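You operate a simulated robot arm through the tools that you are given. There is no shell and no other tool. Be economical: measure what you need, move in short steps, check, and stop when the job is done.

You are at the controls of a simulated robot arm. One attempt, no reset.

TASK
Shut the middle drawer of the filling bench. Put the bench beaker on top of the pink tall tin. Put one of the numbered bottles from the middle shelf of the grey shelving on the filling card. Take the sample beaker and put it on top of the wide grey-tape carton. Open the top counter drawer, take the orange tank cap from the inside of the top counter drawer and leave it on the top of the steel-top counter, then shut the drawer. Take the folded grey cloth and put it in the wooden tray. The order is free. Set down upright: bench beaker, numbered bottle, sample beaker.

The check looks at the end state, three seconds after you hand in, the way a careful person would. Anything else that was tipped, shoved, dropped, spilled or broken makes it a failure. Lids that push on must go on centred and level and be pressed home; caps that screw on are set level and turned clockwise until they are tight. Flat cloth is picked up by pressing the open fingertips on it (5 to 10 N) and closing them slowly along it; thin cloth reads only 2 to 8 mm in the jaws.

THE ROBOT
A 6-joint arm with a two-finger gripper on a trunk, on a base that drives. Base frame: it is fixed to the floor where the robot stands at the start and does not move with it; the origin is under the middle of the robot, x ahead of it, y to its left, z up. Lengths are in m, angles in rad, forces in N, time in s.
With the tool pointing down near the work surface it reaches from about 0.1 to 0.76 m from the robot's upright axis, wherever it stands. Its first joint turns from -2.897 to 2.897 rad. Places, roughly: bench beaker [1.25, 0.25, 0.75]; filling card [1, 0, 0.75]; folded grey cloth (13x7x4 cm) [-9.5, 0.7, 0.6]; middle drawer of the filling bench [0.6, 0.1, 0.7]; numbered bottle [-2, 2.25, 1]; orange tank cap (7x7x3 cm) [-2.8, 2.9, 0.7]; pink tall tin [-1.25, -0.5, 0.75]; sample beaker [-1.25, 1.75, 0.75]; top counter drawer [-2.7, 2.8, 0.7]; top of the steel-top counter [-3, 3.2, 0.9]; wide grey-tape carton [-2, 2.25, 1.75]; wooden tray (41x22x6 cm) [-7.4, 4, 0.5]. Payload 2.45 kg.
Tool frame: the origin (TCP) lies between the finger pads and is the grasp point; the fingertips stand 0.02 m ahead of it; z points along the fingers, y is the line along which they close. The gripper opens to 0.14 m. The gripper's body begins 0.168 m behind the TCP.
Orientation is that of the tool frame in the base frame, as a unit quaternion [w, x, y, z]. With the fingers straight down and closing along the base's y, the tool's x points along the base's -x, its y along +y and its z along -z.

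THE INTERFACE
- The arm moves only by the tool jog_arm. Its arguments are lists of equal length, an entry for each row: "translation": the shift along the tool's x, y, z in units of 30 mm (1.0 is 30 mm), a list of three; "turn": the turn, a rotation vector about the tool's x, y, z in units of 5 degrees (1.0 is 5 degrees), a list of three; "gripper": the opening, from 0 (shut) to 1 (fully open). In form: {"translation": [[dx, dy, dz], ...], "turn": [[rx, ry, rz], ...], "gripper": [gripper, ...]}. A call has 1 to 12 rows; each row shifts and turns the commanded pose from where the row before left it, along the tool's axes as they then stand. A call with a number of a shift or a turn outside -1 to 1 is refused whole. A row lasts 0.2 s, in which the tool goes at most 0.05 m and 0.15 rad; a call with a longer step from one row to the next is refused whole, and so is a gripper value outside its range. A pose out of reach is approached as far as the arm can. The call stops where the force on the tool passes 40 N (or 10 N more than at its start, if that is more) or the arm is blocked; 0.2 s more then pass. Each finger travels about 0.045 m/s and halts on what it meets, pressing with about 28 N; the grip force reading is that of the motor and also rises with nothing between the fingers. The clock runs only during rows and for 0.2 s after the last one: add rows that do not move to give the fingers time. It gives the time, the measured TCP pose, the force on the tool (base axes), the opening and the grip force at its end, in the units of the frame above (readings bear some noise), with the torque about the TCP (base axes, N m) and any sound that the robot's microphone picked up, and new pictures: "views" is both (left out), scene, wrist or none.
- Cameras (640 x 400 px; columns grow to the right, rows downward): "scene" is now at [0.0104, 0.0847, 1.8245]; the picture's right is [-1.00, 0.01, 0.00], its down [0.01, 0.93, -0.36] and it looks along [-0.00, -0.36, -0.93] (base axes); focal length 214 px, centre (320, 200). "wrist" rides on the gripper at [0.078, 0.011, -0.209] in the tool frame; the picture's right is [-0.14, 0.99, 0.00], its down [-0.92, -0.13, -0.37] and it looks along [-0.36, -0.05, 0.93] (tool axes); focal length 280 px, centre (320, 200). There is no depth. A picture from a camera that has moved, and an enlarged one, comes with that camera's place and axes in the base frame and with its lens.
- lift_body(by): slides the trunk up (or, below 0, down) by that many m; the arm and the scene camera ride with it, the base frame stays. It gives what a move gives, with no picture.
- base_move(legs): drives the robot by 1 to 6 legs, each [ahead, left, turn to the left] in m, m and rad, along the robot's own axes; the way and the turn of a leg run together, so that a leg with both is an arc; at most 1.5 m and 3.142 rad a leg. The arm and the cameras ride along, it lands a little off, and it stops where it bumps. It gives what a move gives, and a new picture of the scene camera.
- turn_head(pan, tilt): turns the head with the scene camera to pan (to the left, within 2.496 rad either way) and tilt (down, from -0.506 to 1.204), counted from straight ahead of the robot. It gives what a move gives, and a new picture of the scene camera.
- inspect(camera, box): a new picture of the part [left, top, right, bottom] of that camera's present view, enlarged. No time passes.
- hand_in(): hands the job in; it is judged then, once.

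Go step by step. Nothing tells you exact positions but the pictures and the camera data: compare them with the known pose of the tool, close in by small moves and look again before you grip or let go. The budget is 196 turns and 260 pictures, counting those below and the enlarged ones. Unless the task says otherwise, let go and move clear before handing in, and close with one line.

The tools are called as name(argument=value, ...) on one line, values as JSON. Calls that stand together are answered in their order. jog_arm: Moves the arm, as the interface text tells. Its arguments: {"type":"object","properties":{"translation":{"type":"array","items":{"type":"array","items":{"type":"number"}}},"turn":{"type":"array","items":{"type":"array","items":{"type":"number"}}},"gripper":{"type":"array","items":{"type":"number"}},"views":{"type":"string","enum":["both","scene","wrist","none"]}},"required":["translation","turn","gripper"]} The other tools are called the same way: lift_body (by) slides the trunk up or down; base_move (legs) drives the base; turn_head (pan, tilt) turns the head that bears the scene camera; inspect (camera, box) takes an enlarged picture of a part of a camera's view; hand_in () hands the job in.

At the start:

```text
time_s: 0.0
ee_pos: [0.6683, 0.0733, 1.1625]
orientation: [0.0, 0.0, 1.0, 0.0]
contact_force: [-0.4, 0.0, -1.3]
moment: [0.01, -0.03, 0.02]
finger_gap: 0.1399
grasp_force: 0.0
trunk travel left (down, up): [-0.1, 0.13]
robot x, y, heading: [-0.0005, 0.0037, -0.0]
head pan, tilt: [-1.581, 1.201]
```

scene: 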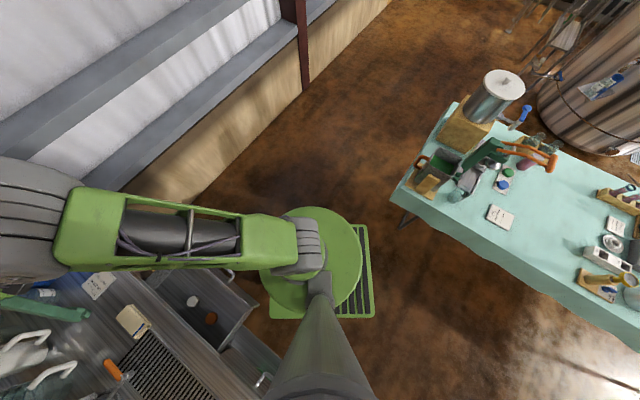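
wrist: 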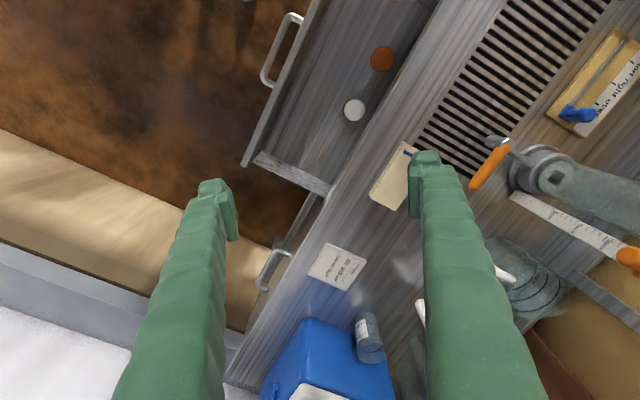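

I see the filling bench ahead of me with its middle drawer pulled out. I'll look around with the head first.

turn_head(pan=0, tilt=0.75)

turn_head(pan=1.6, tilt=0.5)

turn_head(pan=2.49, tilt=0.35)

turn_head(pan=-2.49, tilt=0.4)

```text
time_s: 1.6
ee_pos: [0.6684, 0.0744, 1.1629]
orientation: [0.001, -0.001, 1.0, 0.0]
contact_force: [-1.2, 0.3, 0.7]
moment: [0.0, 0.0, -0.02]
finger_gap: 0.1399
grasp_force: 0.1
trunk travel left (down, up): [-0.1, 0.13]
robot x, y, heading: [0.0011, 0.0017, -0.004]
head pan, tilt: [0.0, 0.75]
camera scene: at [0.0938, 0.1405, 1.8562], right [0.0, -1.0, 0.0], down [-0.68, 0.0, -0.73], along [0.73, 0.0, -0.68], focal length 214 px, centre (320, 200)
```

scene: 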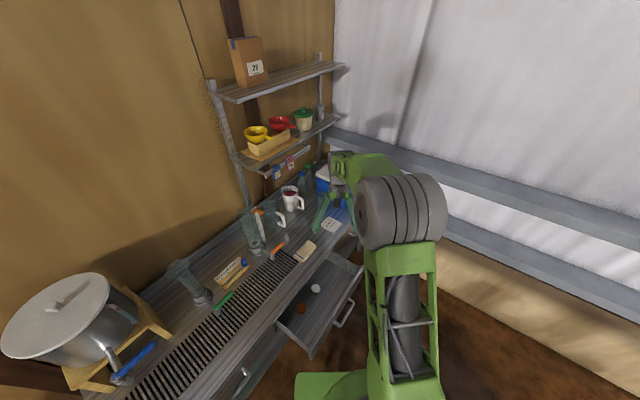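

```text
time_s: 3.3
ee_pos: [0.6686, 0.0742, 1.1614]
orientation: [0.0, -0.001, 1.0, 0.0]
contact_force: [-0.2, -0.8, -0.3]
moment: [-0.01, 0.0, 0.02]
finger_gap: 0.1401
grasp_force: 0.1
trunk travel left (down, up): [-0.1, 0.13]
robot x, y, heading: [-0.0026, 0.004, 0.0]
head pan, tilt: [1.6, 0.499]
camera scene: at [0.0083, 0.2315, 1.8782], right [1.0, 0.03, 0.0], down [0.01, -0.48, -0.88], along [-0.03, 0.88, -0.48], focal length 214 px, centre (320, 200)
```

scene: 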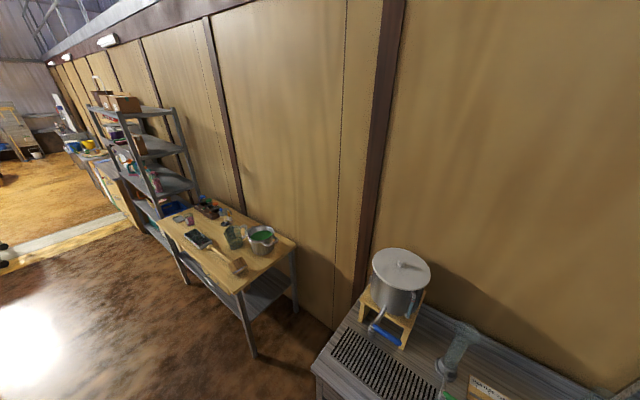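

```text
time_s: 4.5
ee_pos: [0.6677, 0.074, 1.162]
orientation: [0.001, 0.0, 1.0, 0.0]
contact_force: [-0.9, -0.3, -0.1]
moment: [0.01, 0.03, -0.01]
finger_gap: 0.1399
grasp_force: 0.0
trunk travel left (down, up): [-0.1, 0.13]
robot x, y, heading: [0.0002, 0.002, 0.003]
head pan, tilt: [2.491, 0.351]
camera scene: at [-0.0631, 0.1971, 1.8918], right [0.61, 0.8, 0.0], down [0.27, -0.21, -0.94], along [-0.75, 0.57, -0.34], focal length 214 px, centre (320, 200)
```

scene: 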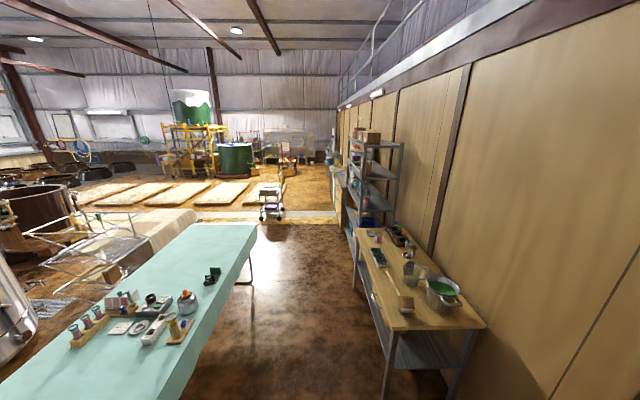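

```text
time_s: 8.4
ee_pos: [0.6674, 0.0742, 1.1617]
orientation: [0.0, 0.0, 1.0, 0.001]
contact_force: [-0.6, 0.1, -0.3]
moment: [-0.01, -0.02, 0.0]
finger_gap: 0.1402
grasp_force: 0.2
trunk travel left (down, up): [-0.1, 0.13]
robot x, y, heading: [0.0018, 0.0005, -0.003]
head pan, tilt: [-2.491, 0.4]
camera scene: at [-0.0628, 0.0844, 1.8873], right [-0.61, 0.8, 0.0], down [0.31, 0.24, -0.92], along [-0.73, -0.56, -0.39], focal length 214 px, centre (320, 200)
```

scene: 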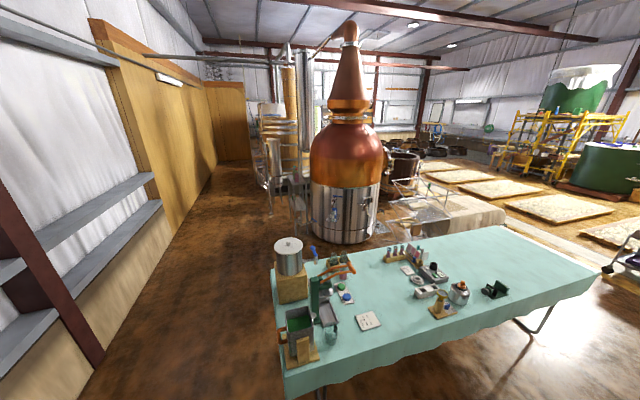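

The bench runs obliquely ahead of me, so I'll study it closely: beaker, card and drawer.

turn_head(pan=0.2, tilt=0.75)

inspect(camera="scene", box=[240, 100, 500, 360])

inspect(camera="wrist", box=[200, 0, 640, 400])

```text
time_s: 10.8
ee_pos: [0.6682, 0.0734, 1.1613]
orientation: [0.0, 0.0, 1.0, 0.0]
contact_force: [-1.1, -1.4, -1.0]
moment: [-0.02, 0.02, 0.0]
finger_gap: 0.1399
grasp_force: 0.0
trunk travel left (down, up): [-0.1, 0.13]
robot x, y, heading: [-0.0014, -0.0021, 0.002]
head pan, tilt: [0.201, 0.75]
camera scene: at [0.0921, 0.1571, 1.8562], right [0.2, -0.98, 0.0], down [-0.67, -0.14, -0.73], along [0.72, 0.15, -0.68], focal length 214 px, centre (320, 200)
```

scene: 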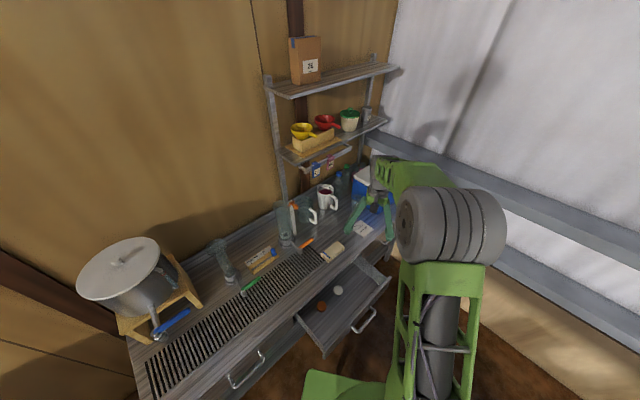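

```text
1.54 times, centred on (370, 230) of scene
camera zoom: at [0.0921, 0.1571, 1.8562], right [0.2, -0.98, 0.0], down [-0.67, -0.14, -0.73], along [0.72, 0.15, -0.68], focal length 330 px, centre (243, 154)
```

zoom: 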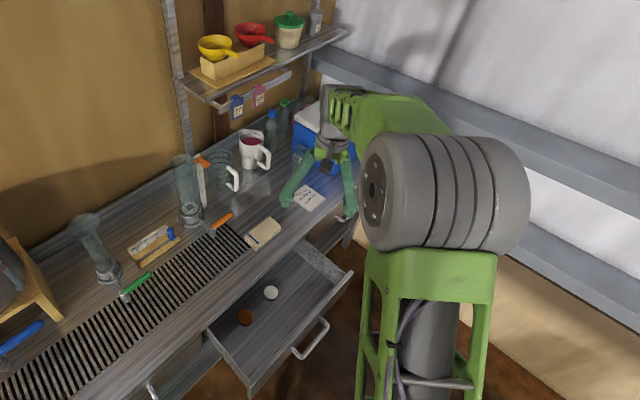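

```text
1.00 times, centred on (420, 200) of wrist (not enlarged: the box is as wide or as high as the picture)
camera zoom: at [0.5906, 0.0849, 1.371], right [0.14, 0.99, 0.0], down [0.92, -0.13, 0.37], along [0.36, -0.05, -0.93], focal length 280 px, centre (220, 200)
```

zoom: 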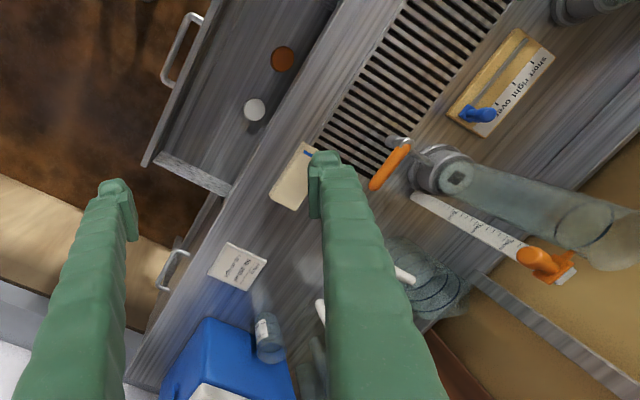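

inspect(camera="scene", box=[260, 160, 400, 280])

turn_head(pan=1.2, tilt=0.9)

```text
3.33 times, centred on (330, 220) of scene
camera zoom: at [0.0921, 0.1571, 1.8562], right [0.2, -0.98, 0.0], down [-0.67, -0.14, -0.73], along [0.72, 0.15, -0.68], focal length 715 px, centre (287, 133)
```

zoom: 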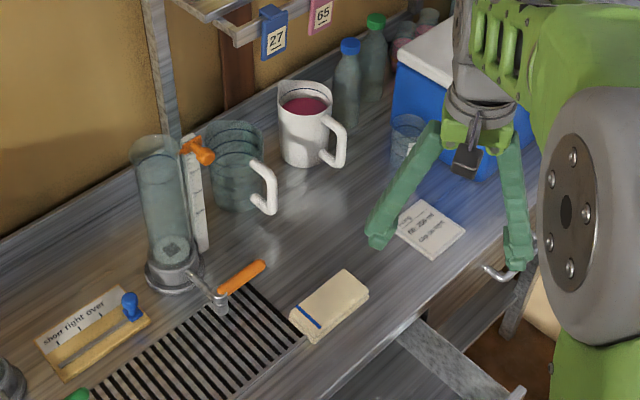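

```text
time_s: 12.1
ee_pos: [0.6678, 0.0745, 1.1621]
orientation: [0.001, -0.001, 1.0, 0.0]
contact_force: [0.4, 0.3, 0.2]
moment: [0.01, 0.03, -0.02]
finger_gap: 0.1399
grasp_force: 0.1
trunk travel left (down, up): [-0.1, 0.13]
robot x, y, heading: [-0.0021, -0.0002, 0.002]
head pan, tilt: [1.201, 0.901]
camera scene: at [0.0383, 0.211, 1.8443], right [0.93, -0.36, 0.0], down [-0.28, -0.73, -0.62], along [0.23, 0.58, -0.78], focal length 214 px, centre (320, 200)
```

scene: 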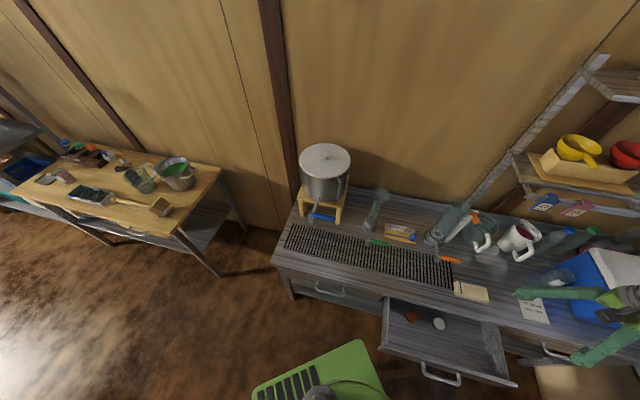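

The bench top is at about z 0.887, and its front edge runs along (0.83, -0.56). I take the drawer to be open by about 0.17 m, and I'll bring the closed fingers in front of it.

jog_arm(translation=[[1, -0.75, 0], [1, -0.75, 0], [1, -0.75, 0], [1, -0.75, 0], [1, -0.75, 0], [1, -0.75, 0], [0, 0, 0], [0, 0, 0], [0, 0, 0], [0, 0, 0], [0, 0, 0], [0, 0, 0]], turn=[[0, 0, 0], [0, 0, 0], [0, 0, 0], [0, 0, 0], [0, 0, 0], [0, 0, 0], [0, 0, -1], [0, 0, -1], [0, 0, -1], [0, 0, -1], [0, 0, -1], [0, 0, -1]], gripper=[0, 0, 0, 0, 0, 0, 0, 0, 0, 0, 0, 0], views="none")

jog_arm(translation=[[0, 0, 0], [0, 0, 0], [0, 0, 0], [0, 0, 0], [0, 0, 0], [0, 0, 0]], turn=[[0, 0, -1], [0, 0, -1], [0, 0, -1], [0, 0, -1], [0, 0, -1], [0, 0, 0]], gripper=[0, 0, 0, 0, 0, 0])

```text
time_s: 14.7
ee_pos: [0.4885, -0.0619, 1.1624]
orientation: [0.0, -0.26, 0.966, 0.0]
contact_force: [-0.1, -1.2, -0.3]
moment: [-0.01, 0.03, 0.03]
finger_gap: 0.0
grasp_force: 28.2
trunk travel left (down, up): [-0.1, 0.13]
robot x, y, heading: [0.0025, -0.0026, 0.001]
head pan, tilt: [1.201, 0.901]
```

```text
time_s: 16.1
ee_pos: [0.4874, -0.0614, 1.1621]
orientation: [0.0, -0.462, 0.887, 0.0]
contact_force: [-0.3, 0.6, 0.0]
moment: [-0.03, 0.02, 0.0]
finger_gap: 0.0
grasp_force: 27.8
trunk travel left (down, up): [-0.1, 0.13]
robot x, y, heading: [0.0039, -0.0021, -0.0]
head pan, tilt: [1.201, 0.901]
camera scene: at [0.0382, 0.211, 1.8443], right [0.93, -0.36, 0.0], down [-0.28, -0.73, -0.62], along [0.22, 0.58, -0.78], focal length 214 px, centre (320, 200)
camera wrist: at [0.4348, -0.1185, 1.3711], right [-0.73, 0.68, 0.0], down [0.63, 0.68, 0.37], along [0.25, 0.27, -0.93], focal length 280 px, centre (320, 200)
```

scene: 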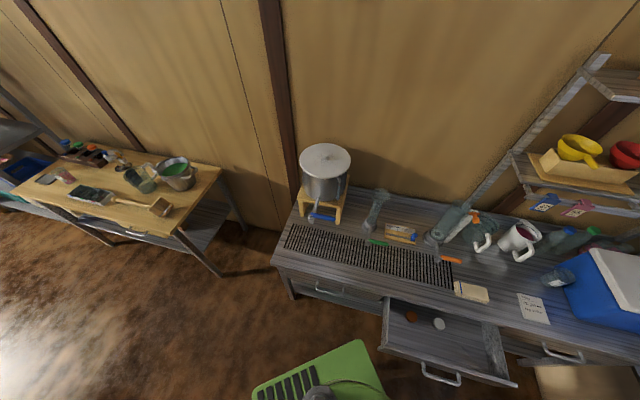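
wrist: 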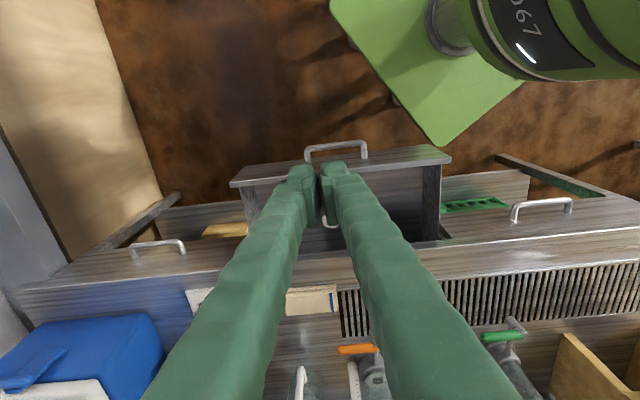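

jog_arm(translation=[[0.5, 1, 0], [0, 0, 1], [0, 0, 1], [0, 0, 1], [0, 0, 1], [0, 0, 1], [0, 0, 1], [0, 0, 1], [0, 0, 1], [0, 0, 1], [0, 0, 1], [0, 0, 0]], turn=[[0, 0, 0], [0, 0, 0], [0, 0, 0], [0, 0, 0], [0, 0, 0], [0, 0, 0], [0, 0, 0], [0, 0, 0], [0, 0, 0], [0, 0, 0], [0, 0, 0], [0, 0, 0]], gripper=[0, 0, 0, 0, 0, 0, 0, 0, 0, 0, 0, 0])

```text
time_s: 18.7
ee_pos: [0.4554, -0.0564, 0.8628]
orientation: [0.0, -0.462, 0.887, 0.001]
contact_force: [0.0, 0.6, 0.7]
moment: [-0.02, -0.01, -0.01]
finger_gap: 0.0
grasp_force: 27.9
trunk travel left (down, up): [-0.1, 0.13]
robot x, y, heading: [0.0002, -0.0004, -0.002]
head pan, tilt: [1.201, 0.901]
camera scene: at [0.0382, 0.211, 1.8443], right [0.93, -0.36, 0.0], down [-0.28, -0.73, -0.62], along [0.22, 0.58, -0.78], focal length 214 px, centre (320, 200)
camera wrist: at [0.4019, -0.114, 1.0715], right [-0.73, 0.68, 0.0], down [0.63, 0.68, 0.37], along [0.25, 0.27, -0.93], focal length 280 px, centre (320, 200)
```

scene: 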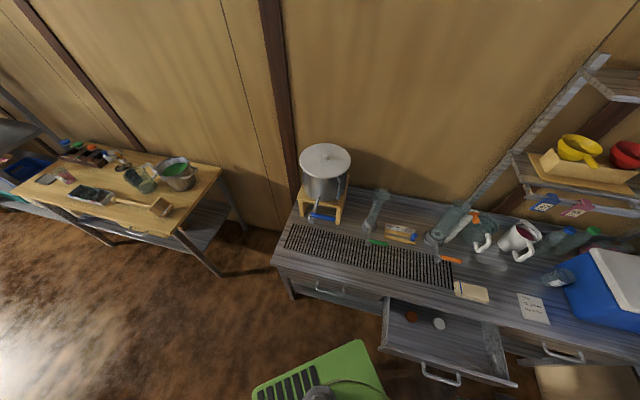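
wrist: 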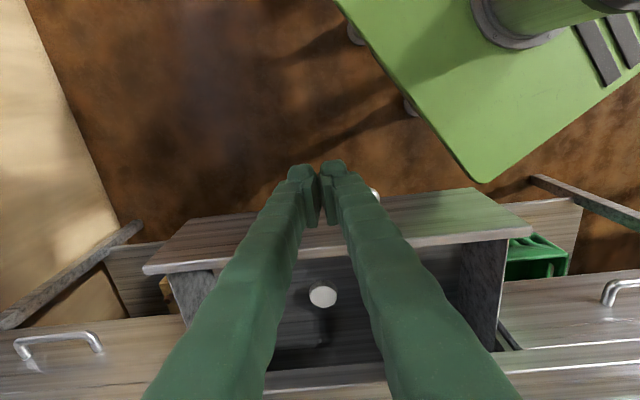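

jog_arm(translation=[[0, 0, 1], [0, 0, 1], [0, 0, 1], [0, 0, 1], [0, 0, 1], [0, 0, 0.4], [0, 0, 0]], turn=[[0, 0, 0], [0, 0, 0], [0, 0, 0], [0, 0, 0], [0, 0, 0], [0, 0, 0], [0, 0, 0]], gripper=[0, 0, 0, 0, 0, 0, 0])

```text
time_s: 20.3
ee_pos: [0.4567, -0.0555, 0.7]
orientation: [0.0, -0.463, 0.886, 0.0]
contact_force: [0.2, 0.1, 0.7]
moment: [0.03, -0.05, 0.02]
finger_gap: 0.0
grasp_force: 27.6
trunk travel left (down, up): [-0.1, 0.13]
robot x, y, heading: [-0.0004, 0.0007, -0.0]
head pan, tilt: [1.201, 0.901]
camera scene: at [0.0381, 0.211, 1.8443], right [0.93, -0.36, 0.0], down [-0.28, -0.73, -0.62], along [0.22, 0.58, -0.78], focal length 214 px, centre (320, 200)
camera wrist: at [0.4034, -0.1131, 0.9088], right [-0.73, 0.68, 0.0], down [0.63, 0.68, 0.37], along [0.25, 0.27, -0.93], focal length 280 px, centre (320, 200)
```

scene: 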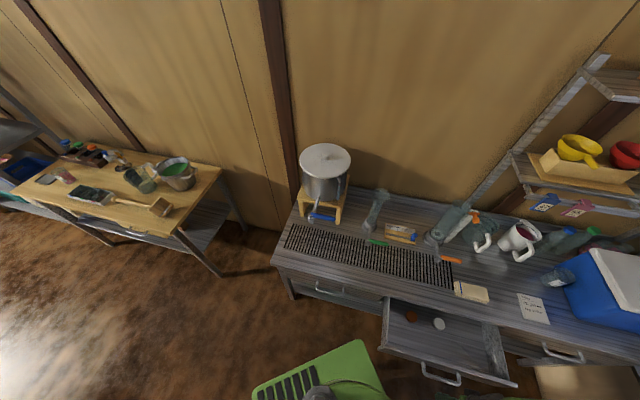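
wrist: 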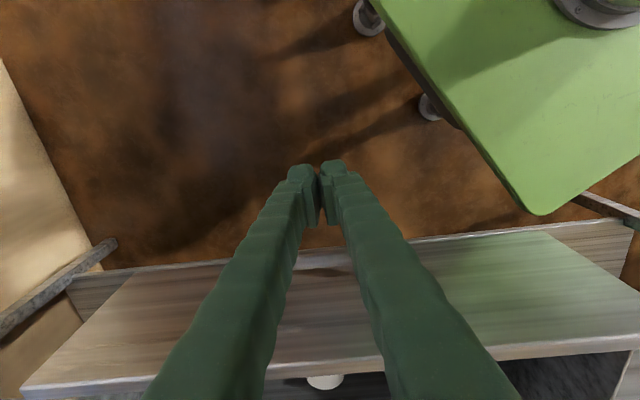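

jog_arm(translation=[[-0.5, 0, 0], [-0.5, 0, 0], [-0.5, 0, 0], [-0.5, 0, 0], [-0.5, 0, 0], [-0.5, 0, 0], [-0.5, 0, 0], [-0.5, 0, 0]], turn=[[0, 0, 0], [0, 0, 0], [0, 0, 0], [0, 0, 0], [0, 0, 0], [0, 0, 0], [0, 0, 0], [0, 0, 0]], gripper=[0, 0, 0, 0, 0, 0, 0, 0])

```text
time_s: 22.1
ee_pos: [0.5241, 0.0416, 0.6994]
orientation: [0.0, -0.461, 0.888, 0.0]
contact_force: [-0.2, -0.4, 0.1]
moment: [-0.02, -0.02, 0.01]
finger_gap: 0.0
grasp_force: 28.1
trunk travel left (down, up): [-0.1, 0.13]
robot x, y, heading: [-0.0006, 0.0016, -0.008]
head pan, tilt: [1.201, 0.901]
camera scene: at [0.0382, 0.2112, 1.8443], right [0.93, -0.36, 0.0], down [-0.28, -0.73, -0.62], along [0.22, 0.58, -0.78], focal length 214 px, centre (320, 200)
camera wrist: at [0.4712, -0.0153, 0.909], right [-0.73, 0.68, 0.0], down [0.63, 0.68, 0.37], along [0.25, 0.27, -0.93], focal length 280 px, centre (320, 200)
```

scene: 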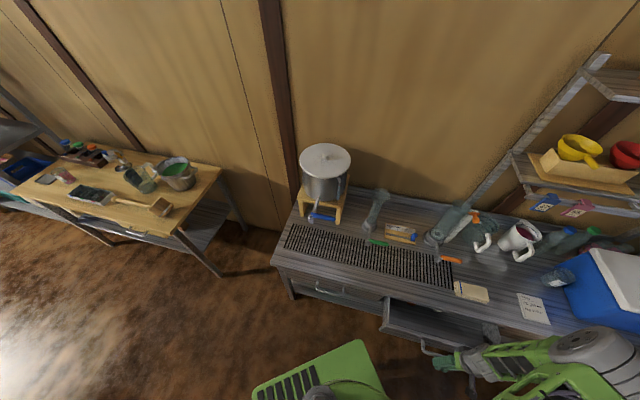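
wrist: 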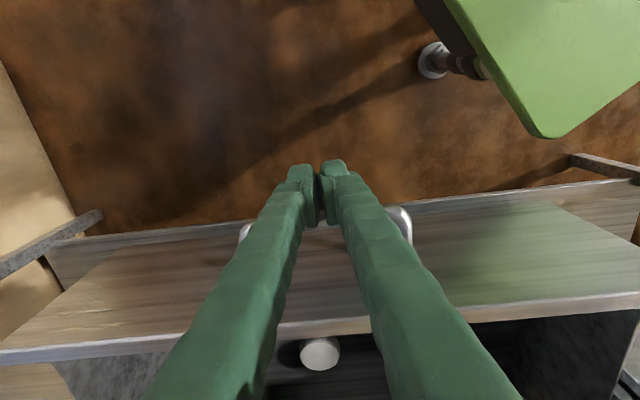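

jog_arm(translation=[[-0.5, 0, 0], [-0.5, 0, 0], [-0.5, 0, 0], [-0.5, 0, 0], [-0.5, 0, 0], [-0.5, 0, 0], [-0.5, 0, 0], [-0.4, 0, 0], [-0.4, 0, 0], [-0.4, 0, 0]], turn=[[0, 0, 0], [0, 0, 0], [0, 0, 0], [0, 0, 0], [0, 0, 0], [0, 0, 0], [0, 0, 0], [0, 0, 0], [0, 0, 0], [0, 0, 0]], gripper=[0, 0, 0, 0, 0, 0, 0, 0, 0, 0])

```text
time_s: 24.3
ee_pos: [0.6014, 0.152, 0.6992]
orientation: [-0.004, -0.461, 0.888, 0.001]
contact_force: [-12.0, -36.1, 8.6]
moment: [-0.17, 0.18, -0.39]
finger_gap: 0.0065
grasp_force: 29.3
trunk travel left (down, up): [-0.1, 0.13]
robot x, y, heading: [-0.0005, -0.0007, 0.005]
head pan, tilt: [1.201, 0.901]
camera scene: at [0.0368, 0.2076, 1.8448], right [0.93, -0.36, 0.0], down [-0.28, -0.73, -0.62], along [0.23, 0.58, -0.78], focal length 214 px, centre (320, 200)
camera wrist: at [0.5493, 0.0948, 0.9084], right [-0.73, 0.68, 0.01], down [0.64, 0.68, 0.36], along [0.24, 0.27, -0.93], focal length 280 px, centre (320, 200)
```

scene: 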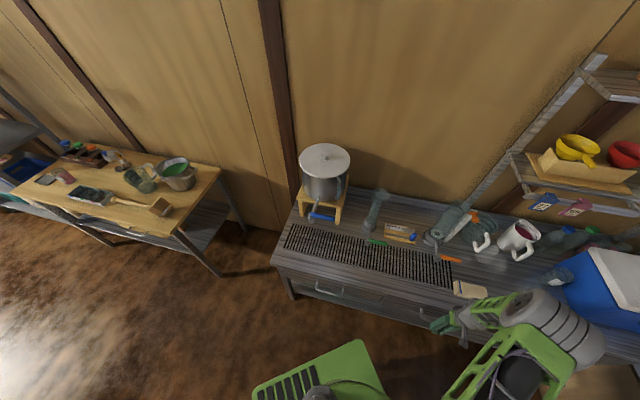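
wrist: 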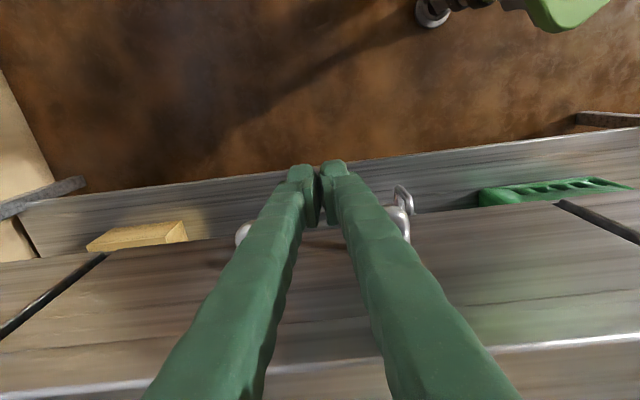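

The drawer is shut and flush. I'll back off, raise the hand and look.

jog_arm(translation=[[1, 0, 0], [1, 0, 0], [1, 0, 0], [0, 0, -1], [0, 0, -1], [0, 0, -1], [0, 0, -1], [0, 0, -1], [0, 0, -1], [0, 0, -1], [0, 0, -1], [0, 0, -1]], turn=[[0, 0, 0], [0, 0, 0], [0, 0, 0], [0, 0, 0], [0, 0, 0], [0, 0, 0], [0, 0, 0], [0, 0, 0], [0, 0, 0], [0, 0, 0], [0, 0, 0], [0, 0, 0]], gripper=[0, 0, 0, 0, 0, 0, 0, 0, 0, 0, 0, 0], views="none")

jog_arm(translation=[[0, 0, -1], [0, 0, -1], [0, 0, -1], [0, 0, -1], [0, 0, -1], [0, 0, -1], [0, 0, 0], [0, 0, 0], [0, 0, 0], [0, 0, 0], [0, 0, 0], [0, 0, 0]], turn=[[0, 0, 0], [0, 0, 0], [0, 0, 0], [0, 0, 0], [0, 0, 0], [0, 0, 0], [0, 0, 1], [0, 0, 1], [0, 0, 1], [0, 0, 1], [0, 0, 1], [0, 0, 1]], gripper=[1, 1, 1, 1, 1, 1, 1, 1, 1, 1, 1, 1])

```text
time_s: 26.9
ee_pos: [0.5533, 0.085, 0.9701]
orientation: [0.0, -0.462, 0.887, 0.001]
contact_force: [-0.6, 0.2, 0.1]
moment: [-0.03, -0.02, 0.01]
finger_gap: 0.0
grasp_force: 29.1
trunk travel left (down, up): [-0.1, 0.13]
robot x, y, heading: [-0.0009, -0.0002, 0.004]
head pan, tilt: [1.201, 0.901]
```

```text
time_s: 29.5
ee_pos: [0.553, 0.0828, 1.1507]
orientation: [-0.001, -0.216, 0.976, 0.0]
contact_force: [-0.4, 0.7, 0.7]
moment: [0.02, -0.01, 0.0]
finger_gap: 0.1401
grasp_force: 0.1
trunk travel left (down, up): [-0.1, 0.13]
robot x, y, heading: [0.0024, 0.0038, 0.001]
head pan, tilt: [1.201, 0.901]
camera scene: at [0.0382, 0.211, 1.8443], right [0.93, -0.36, 0.0], down [-0.28, -0.73, -0.62], along [0.22, 0.58, -0.78], focal length 214 px, centre (320, 200)
camera wrist: at [0.478, 0.0612, 1.3593], right [-0.29, 0.96, 0.0], down [0.89, 0.27, 0.37], along [0.35, 0.11, -0.93], focal length 280 px, centre (320, 200)
```

scene: 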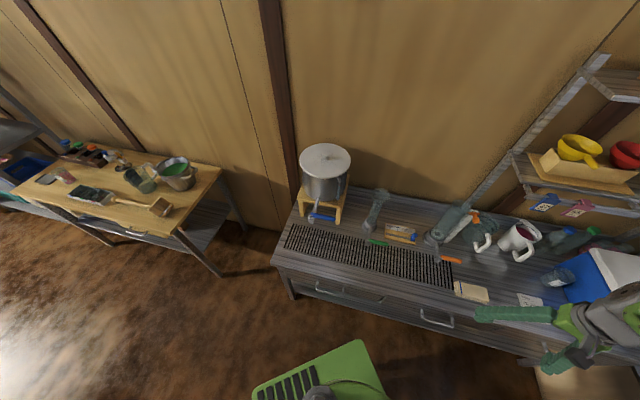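
wrist: 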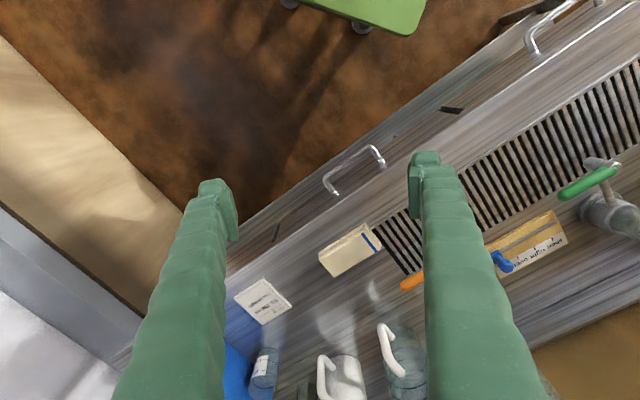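

turn_head(pan=0.3, tilt=0.75)

inspect(camera="wrist", box=[200, 280, 440, 400])

```text
time_s: 30.7
ee_pos: [0.553, 0.0842, 1.15]
orientation: [0.0, -0.216, 0.976, -0.001]
contact_force: [-0.4, -0.1, 0.5]
moment: [-0.04, -0.02, 0.0]
finger_gap: 0.1398
grasp_force: 0.1
trunk travel left (down, up): [-0.1, 0.13]
robot x, y, heading: [0.0006, 0.0019, 0.0]
head pan, tilt: [0.3, 0.75]
camera scene: at [0.09, 0.1652, 1.8562], right [0.3, -0.95, 0.0], down [-0.65, -0.2, -0.73], along [0.7, 0.22, -0.68], focal length 214 px, centre (320, 200)
```

scene: 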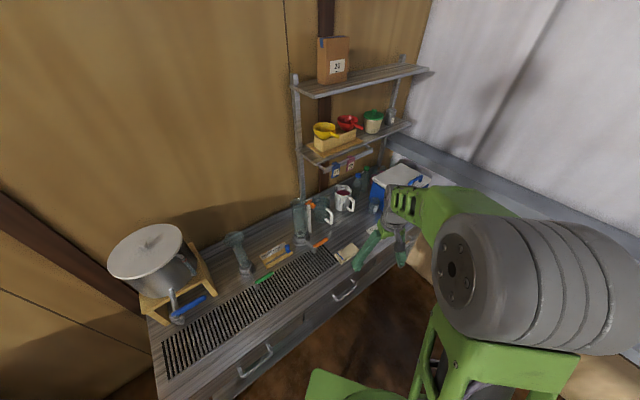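

```text
2.67 times, centred on (320, 340) of wrist
camera zoom: at [0.478, 0.0611, 1.3593], right [-0.29, 0.96, 0.0], down [0.89, 0.27, 0.37], along [0.35, 0.11, -0.93], focal length 748 px, centre (320, -173)
```

zoom: 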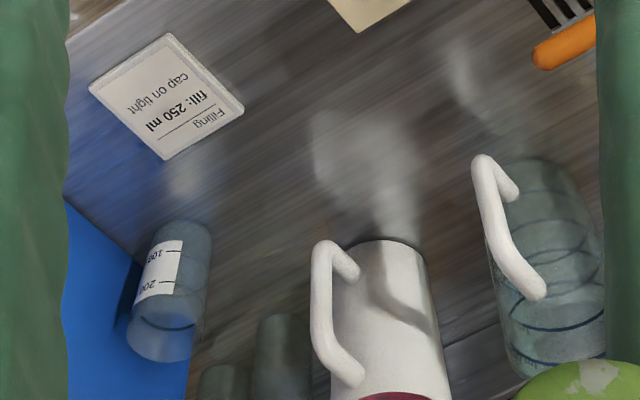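

The small 100/200 graduated beaker beside the cooler, at about (1.07, 0.12), is the bench beaker. I'll turn to face the bench and strafe right into reach.

base_move(legs=[[0, 0, 0.97], [0, -0.65, 0]])

turn_head(pan=0, tilt=0.8)

```text
time_s: 39.3
ee_pos: [0.7794, 0.1352, 1.1506]
orientation: [0.001, -0.648, 0.762, -0.001]
contact_force: [-0.2, -0.5, 0.3]
moment: [0.0, 0.02, 0.0]
finger_gap: 0.14
grasp_force: 0.1
trunk travel left (down, up): [-0.1, 0.13]
robot x, y, heading: [0.5373, -0.3676, 0.975]
head pan, tilt: [0.3, 0.75]
camera scene: at [0.4524, -0.2024, 1.8562], right [0.96, -0.29, 0.0], down [-0.2, -0.65, -0.73], along [0.21, 0.7, -0.68], focal length 214 px, centre (320, 200)
```

scene: 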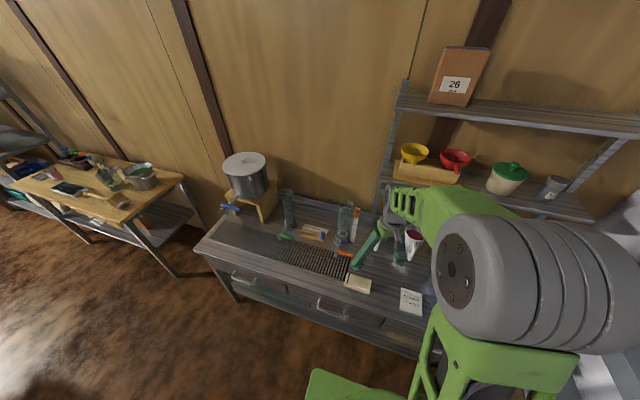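

```text
time_s: 40.1
ee_pos: [0.7798, 0.1345, 1.1504]
orientation: [-0.001, -0.648, 0.762, 0.0]
contact_force: [0.2, 0.5, -0.5]
moment: [-0.02, -0.02, 0.02]
finger_gap: 0.1401
grasp_force: 0.0
trunk travel left (down, up): [-0.1, 0.13]
robot x, y, heading: [0.5378, -0.3696, 0.975]
head pan, tilt: [0.0, 0.799]
camera scene: at [0.4733, -0.2149, 1.8522], right [0.83, -0.56, 0.0], down [-0.4, -0.59, -0.7], along [0.39, 0.58, -0.72], focal length 214 px, centre (320, 200)
```

scene: 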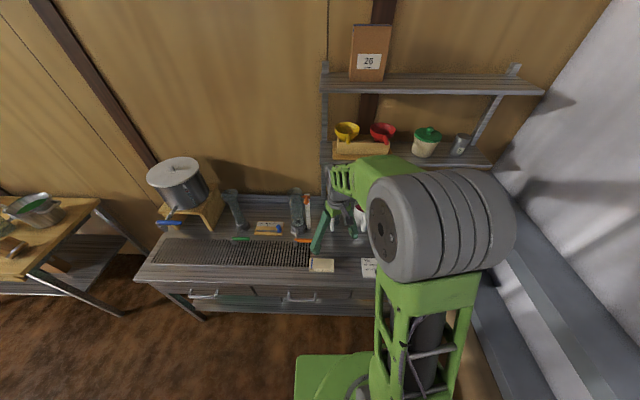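

jog_arm(translation=[[0, -1, 0], [0, -1, 0], [0, -1, 0], [0, -1, 0], [0, -1, 0], [0, -1, 0], [0, -1, 0], [0, 0, 0]], turn=[[0, 0, 0], [0, 0, 0], [0, 0, 0], [0, 0, 0], [0, 0, 0], [0, 0, 0], [0, 0, 0], [0, 0, 0]], gripper=[1, 1, 1, 1, 1, 1, 1, 1])

```text
time_s: 41.9
ee_pos: [0.9865, 0.1028, 1.1501]
orientation: [0.0, -0.648, 0.762, 0.0]
contact_force: [-0.7, 0.0, 0.1]
moment: [0.0, 0.0, 0.02]
finger_gap: 0.14
grasp_force: 0.0
trunk travel left (down, up): [-0.1, 0.13]
robot x, y, heading: [0.5357, -0.368, 0.978]
head pan, tilt: [0.0, 0.799]
camera scene: at [0.4731, -0.2149, 1.8522], right [0.83, -0.56, 0.0], down [-0.4, -0.59, -0.7], along [0.39, 0.58, -0.72], focal length 214 px, centre (320, 200)
camera wrist: at [0.9637, 0.0273, 1.361], right [-0.96, 0.29, 0.0], down [0.27, 0.89, 0.37], along [0.11, 0.35, -0.93], focal length 280 px, centre (320, 200)
```

scene: 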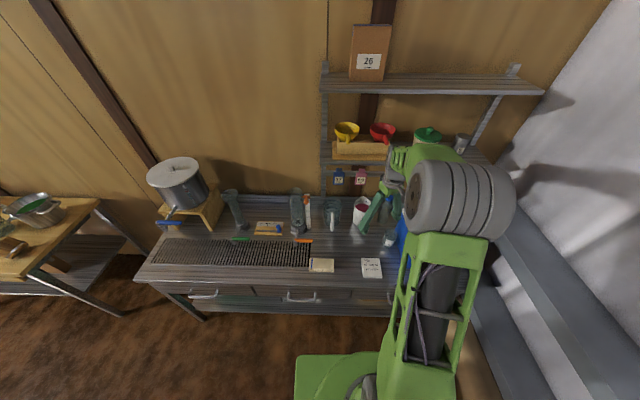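
wrist: 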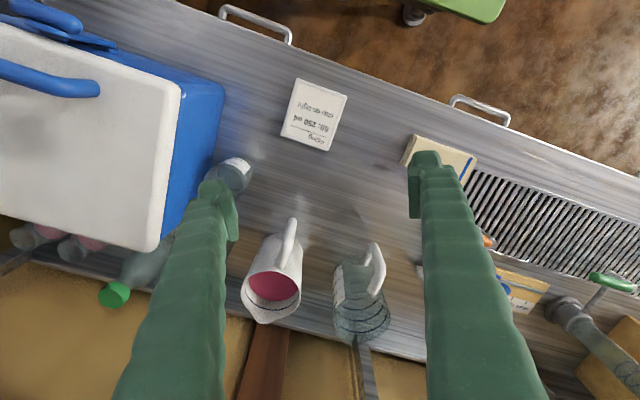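

inspect(camera="wrist", box=[140, 80, 300, 220])

```text
2.86 times, centred on (220, 150) of wrist
camera zoom: at [0.9637, 0.0273, 1.361], right [-0.96, 0.29, 0.0], down [0.27, 0.89, 0.37], along [0.11, 0.35, -0.93], focal length 801 px, centre (606, 343)
```

zoom: 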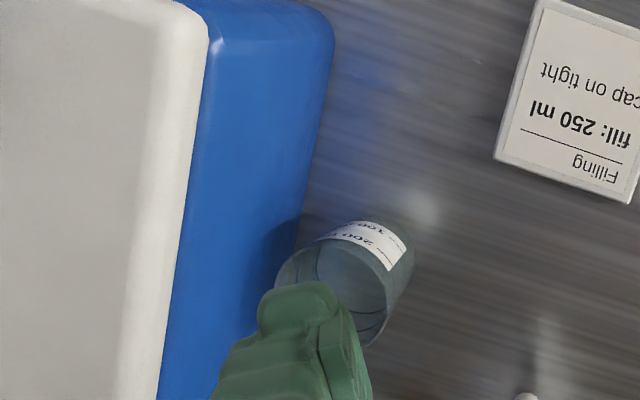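

The beaker triangulates to about (1.165, 0.12) with its rim at about 0.905 and the bench top at about 0.81; the cooler is close beside it. I'll close the fingers along the bench normal, so I yaw the hand first and then shift the base.

jog_arm(translation=[[0, 0, 0], [0, 0, 0], [0, 0, 0], [0, 0, 0], [0, 0, 0], [0, 0, 0], [0, 0, 0], [0, 0, 0], [0, 0, 0], [0, 0, 0], [0, 0, 0], [0, 0, 0]], turn=[[0, 0, 1], [0, 0, 1], [0, 0, 1], [0, 0, 1], [0, 0, 1], [0, 0, 1], [0, 0, 1], [0, 0, 1], [0, 0, 1], [0, 0, 1], [0, 0, 1], [0, 0, 1]], gripper=[0.72, 0.72, 0.72, 0.72, 0.72, 0.72, 0.72, 0.72, 0.72, 0.72, 0.72, 0.72], views="none")

jog_arm(translation=[[0, 0, 0], [0, 0, 0], [0, 0, 0], [0, 0, 0], [0, 0, 0], [0, 0, 0], [0, 0, 0], [0, 0, 0], [0, 0, 0], [0, 0, 0], [0, 0, 0]], turn=[[0, 0, 1], [0, 0, 1], [0, 0, 1], [0, 0, 1], [0, 0, 1], [0, 0, 1], [0, 0, 1], [0, 0, 1], [0, 0, 1], [0, 0, 1], [0, 0, 1]], gripper=[0.72, 0.72, 0.72, 0.72, 0.72, 0.72, 0.72, 0.72, 0.72, 0.72, 0.72], views="none")

base_move(legs=[[0.05, -0.15, 0]])

inspect(camera="wrist", box=[0, 0, 640, 400])

```text
time_s: 44.5
ee_pos: [0.9867, 0.1013, 1.1506]
orientation: [0.001, -0.18, 0.984, 0.0]
contact_force: [1.0, 0.5, -0.7]
moment: [0.01, 0.0, 0.01]
finger_gap: 0.1009
grasp_force: 0.1
trunk travel left (down, up): [-0.1, 0.13]
robot x, y, heading: [0.5383, -0.3732, 0.975]
head pan, tilt: [0.0, 0.799]
```

```text
time_s: 46.9
ee_pos: [0.9875, 0.102, 1.1505]
orientation: [0.001, 0.295, 0.955, 0.0]
contact_force: [-0.8, -0.8, -0.6]
moment: [-0.04, 0.02, 0.01]
finger_gap: 0.1008
grasp_force: 0.2
trunk travel left (down, up): [-0.1, 0.13]
robot x, y, heading: [0.5379, -0.368, 0.971]
head pan, tilt: [0.0, 0.799]
```

```text
time_s: 48.9
ee_pos: [1.1399, 0.0568, 1.1506]
orientation: [0.0, 0.295, 0.955, 0.001]
contact_force: [-0.4, 0.1, 0.5]
moment: [0.02, 0.04, -0.01]
finger_gap: 0.1006
grasp_force: 0.0
trunk travel left (down, up): [-0.1, 0.13]
robot x, y, heading: [0.6916, -0.4072, 0.971]
head pan, tilt: [0.0, 0.799]
camera scene: at [0.6264, -0.2591, 1.8522], right [0.83, -0.56, 0.0], down [-0.4, -0.59, -0.7], along [0.39, 0.58, -0.72], focal length 214 px, centre (320, 200)
```

scene: 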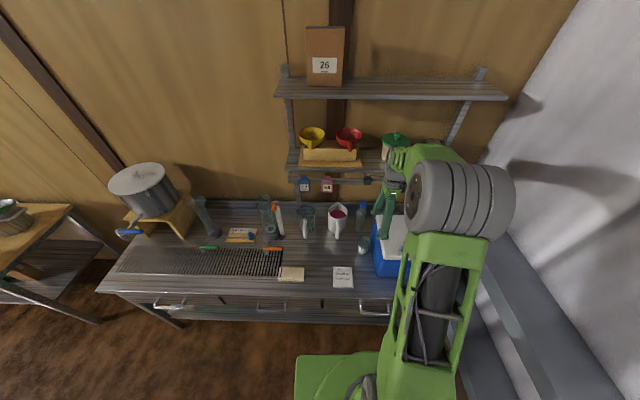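

```text
1.00 times, centred on (320, 200) of wrist (not enlarged: the box is as wide or as high as the picture)
camera zoom: at [1.0816, 0.11, 1.3592], right [0.67, 0.74, 0.0], down [0.69, -0.62, 0.37], along [0.27, -0.25, -0.93], focal length 280 px, centre (320, 200)
```

zoom: 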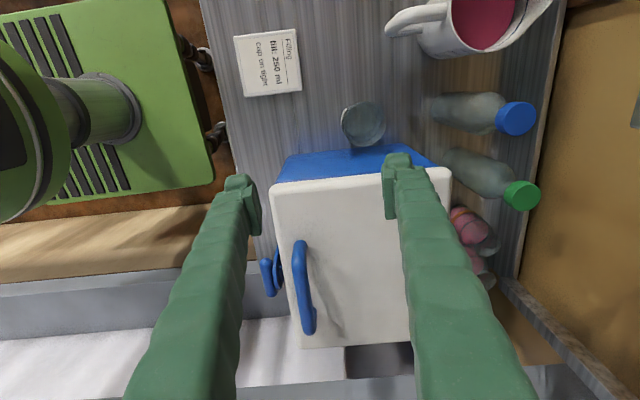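

jog_arm(translation=[[0.57, 0.77, 0], [0, 0.77, 0], [0, 0.77, 0], [0, 0, 1], [0, 0, 1], [0, 0, 1], [0, 0, 1], [0, 0, 1], [0, 0, 1], [0, 0, 0]], turn=[[0, 0, 0], [0, 0, 0], [0, 0, 0], [0, 0, 0], [0, 0, 0], [0, 0, 0], [0, 0, 0], [0, 0, 0], [0, 0, 0], [0, 0, 0]], gripper=[0.72, 0.72, 0.72, 0.72, 0.72, 0.72, 0.72, 0.72, 0.72, 0.72])

```text
time_s: 51.1
ee_pos: [1.1653, 0.125, 0.9676]
orientation: [0.0, 0.295, 0.956, 0.0]
contact_force: [-0.7, 0.1, 0.4]
moment: [-0.01, -0.01, 0.01]
finger_gap: 0.1009
grasp_force: 0.1
trunk travel left (down, up): [-0.1, 0.13]
robot x, y, heading: [0.6881, -0.4128, 0.972]
head pan, tilt: [0.0, 0.799]
camera scene: at [0.6257, -0.259, 1.8523], right [0.83, -0.56, 0.0], down [-0.4, -0.59, -0.7], along [0.39, 0.58, -0.72], focal length 214 px, centre (320, 200)
camera wrist: at [1.1067, 0.1779, 1.1776], right [0.67, 0.74, 0.0], down [0.69, -0.62, 0.37], along [0.27, -0.25, -0.93], focal length 280 px, centre (320, 200)
```

scene: 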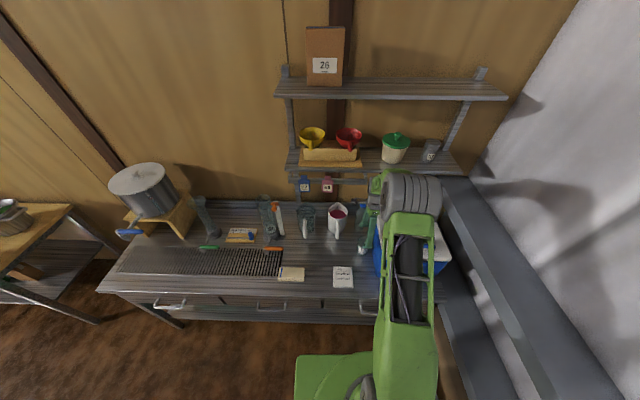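
wrist: 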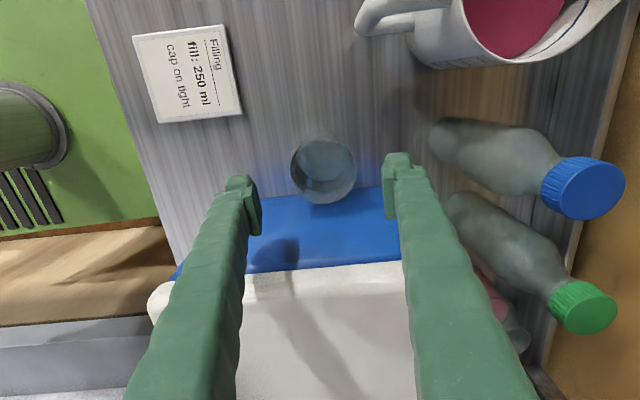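

jog_arm(translation=[[0, 0.15, 0.6], [0, 0, 0.7], [0, 0, 0.7], [0, 0, 0.7], [0, 0, 0.7], [0, 0, 0]], turn=[[0, 0, 0], [0, 0, 0], [0, 0, 0], [0, 0, 0], [0, 0, 0], [0, 0, 0]], gripper=[0.72, 0.72, 0.72, 0.72, 0.72, 0.72], views="wrist")

```text
time_s: 52.5
ee_pos: [1.1663, 0.1273, 0.8684]
orientation: [0.0, 0.295, 0.956, 0.0]
contact_force: [-0.1, -0.2, 0.6]
moment: [0.04, 0.01, 0.01]
finger_gap: 0.101
grasp_force: 0.1
trunk travel left (down, up): [-0.1, 0.13]
robot x, y, heading: [0.6924, -0.4134, 0.971]
head pan, tilt: [0.0, 0.799]
camera wrist: at [1.109, 0.1804, 1.0783], right [0.67, 0.74, 0.0], down [0.69, -0.62, 0.37], along [0.27, -0.25, -0.93], focal length 280 px, centre (320, 200)
```

wrist: 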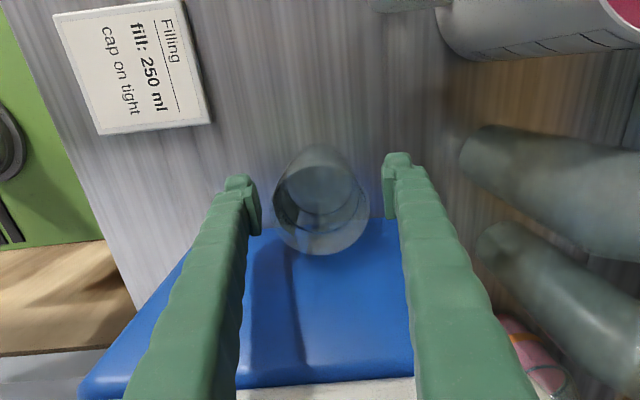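

jog_arm(translation=[[0, 0, 0], [0, 0, 0], [0, 0, 0], [0, 0, 0], [0, 0, 0], [0, 0, 0]], turn=[[0, 0, 0], [0, 0, 0], [0, 0, 0], [0, 0, 0], [0, 0, 0], [0, 0, 0]], gripper=[0.65, 0.55, 0.45, 0.35, 0.3, 0.3], views="wrist")

```text
time_s: 53.9
ee_pos: [1.1667, 0.1272, 0.8689]
orientation: [0.0, 0.294, 0.956, 0.0]
contact_force: [0.3, -0.4, 0.3]
moment: [0.0, -0.02, 0.07]
finger_gap: 0.0724
grasp_force: 27.9
trunk travel left (down, up): [-0.1, 0.13]
robot x, y, heading: [0.6872, -0.4099, 0.973]
head pan, tilt: [0.0, 0.799]
camera wrist: at [1.109, 0.1804, 1.0784], right [0.67, 0.74, 0.0], down [0.69, -0.62, 0.37], along [0.27, -0.25, -0.93], focal length 280 px, centre (320, 200)
```

wrist: 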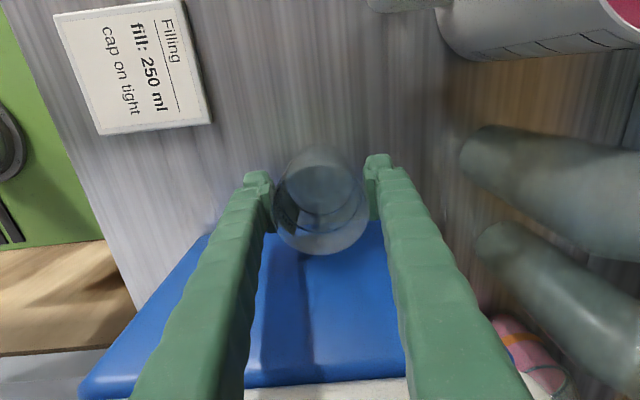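

Gripped at 72 mm. I'll lift straight up, then look at the teal table for the tin.

jog_arm(translation=[[0, 0, -0.6], [0, 0, -1], [0, 0, -1], [0, 0, -1], [0, 0, -1], [0, 0, -1], [0, 0, -1], [0, 0, -1], [0, -1, -1], [0, -1, -0.5], [0, -1, 0], [0, 0, 0]], turn=[[0, 0, 0], [0, 0, 0], [0, 0, 0], [0, 0, 0], [0, 0, 0], [0, 0, 0], [0, 0, 0], [0, 0, 0], [0, 0, 0], [0, 0, 0], [0, 0, 0], [0, 0, 0]], gripper=[0.3, 0.3, 0.3, 0.3, 0.3, 0.3, 0.3, 0.3, 0.3, 0.3, 0.3, 0.3], views="wrist")

turn_head(pan=2.49, tilt=0.5)

```text
time_s: 56.5
ee_pos: [1.1177, 0.0531, 1.143]
orientation: [-0.001, 0.295, 0.956, 0.0]
contact_force: [0.6, -0.5, 0.2]
moment: [0.02, 0.01, -0.01]
finger_gap: 0.072
grasp_force: 28.1
trunk travel left (down, up): [-0.1, 0.13]
robot x, y, heading: [0.6876, -0.4155, 0.974]
head pan, tilt: [0.0, 0.799]
camera wrist: at [1.0595, 0.1068, 1.3523], right [0.67, 0.74, 0.0], down [0.69, -0.62, 0.37], along [0.27, -0.25, -0.93], focal length 280 px, centre (320, 200)
```

wrist: 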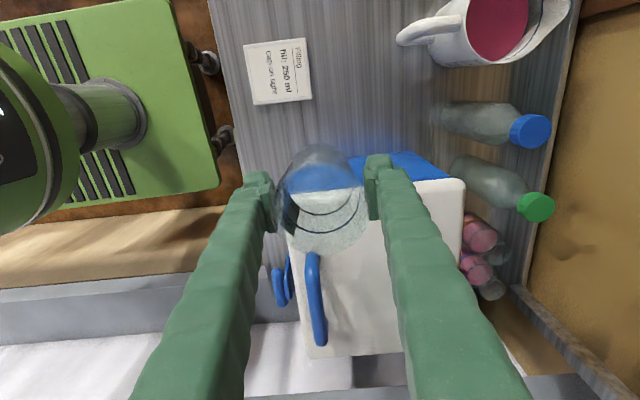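

```text
time_s: 58.8
ee_pos: [1.1176, 0.0527, 1.1438]
orientation: [0.001, 0.295, 0.956, 0.0]
contact_force: [-1.0, 0.3, -1.2]
moment: [0.02, 0.02, 0.01]
finger_gap: 0.072
grasp_force: 28.0
trunk travel left (down, up): [-0.1, 0.13]
robot x, y, heading: [0.6903, -0.4111, 0.971]
head pan, tilt: [2.491, 0.499]
camera scene: at [0.494, -0.3541, 1.8782], right [-0.31, 0.95, 0.0], down [0.45, 0.15, -0.88], along [-0.83, -0.28, -0.48], focal length 214 px, centre (320, 200)
```

scene: 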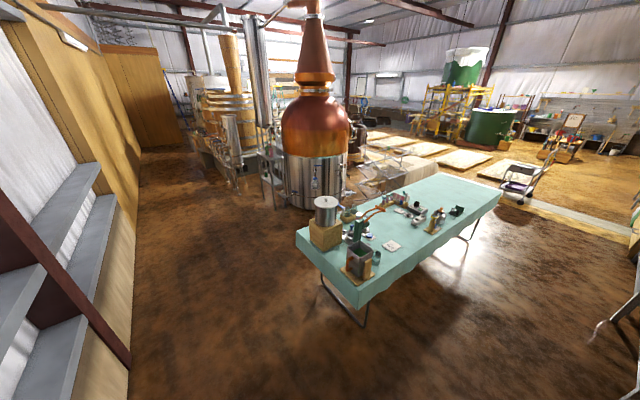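

inspect(camera="scene", box=[290, 170, 510, 310])

```text
2.86 times, centred on (400, 240) of scene
camera zoom: at [0.494, -0.3541, 1.8782], right [-0.31, 0.95, 0.0], down [0.45, 0.15, -0.88], along [-0.83, -0.28, -0.48], focal length 613 px, centre (91, 86)
```

zoom: 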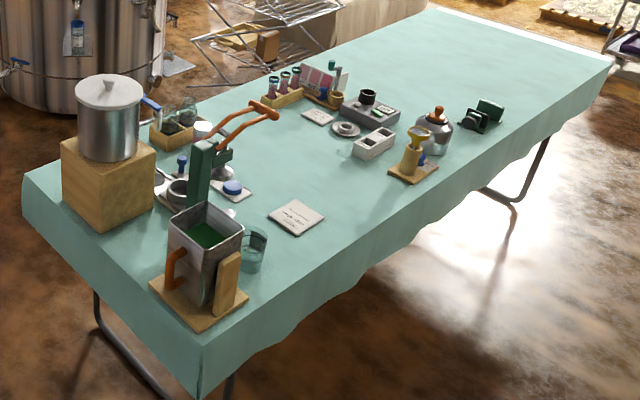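

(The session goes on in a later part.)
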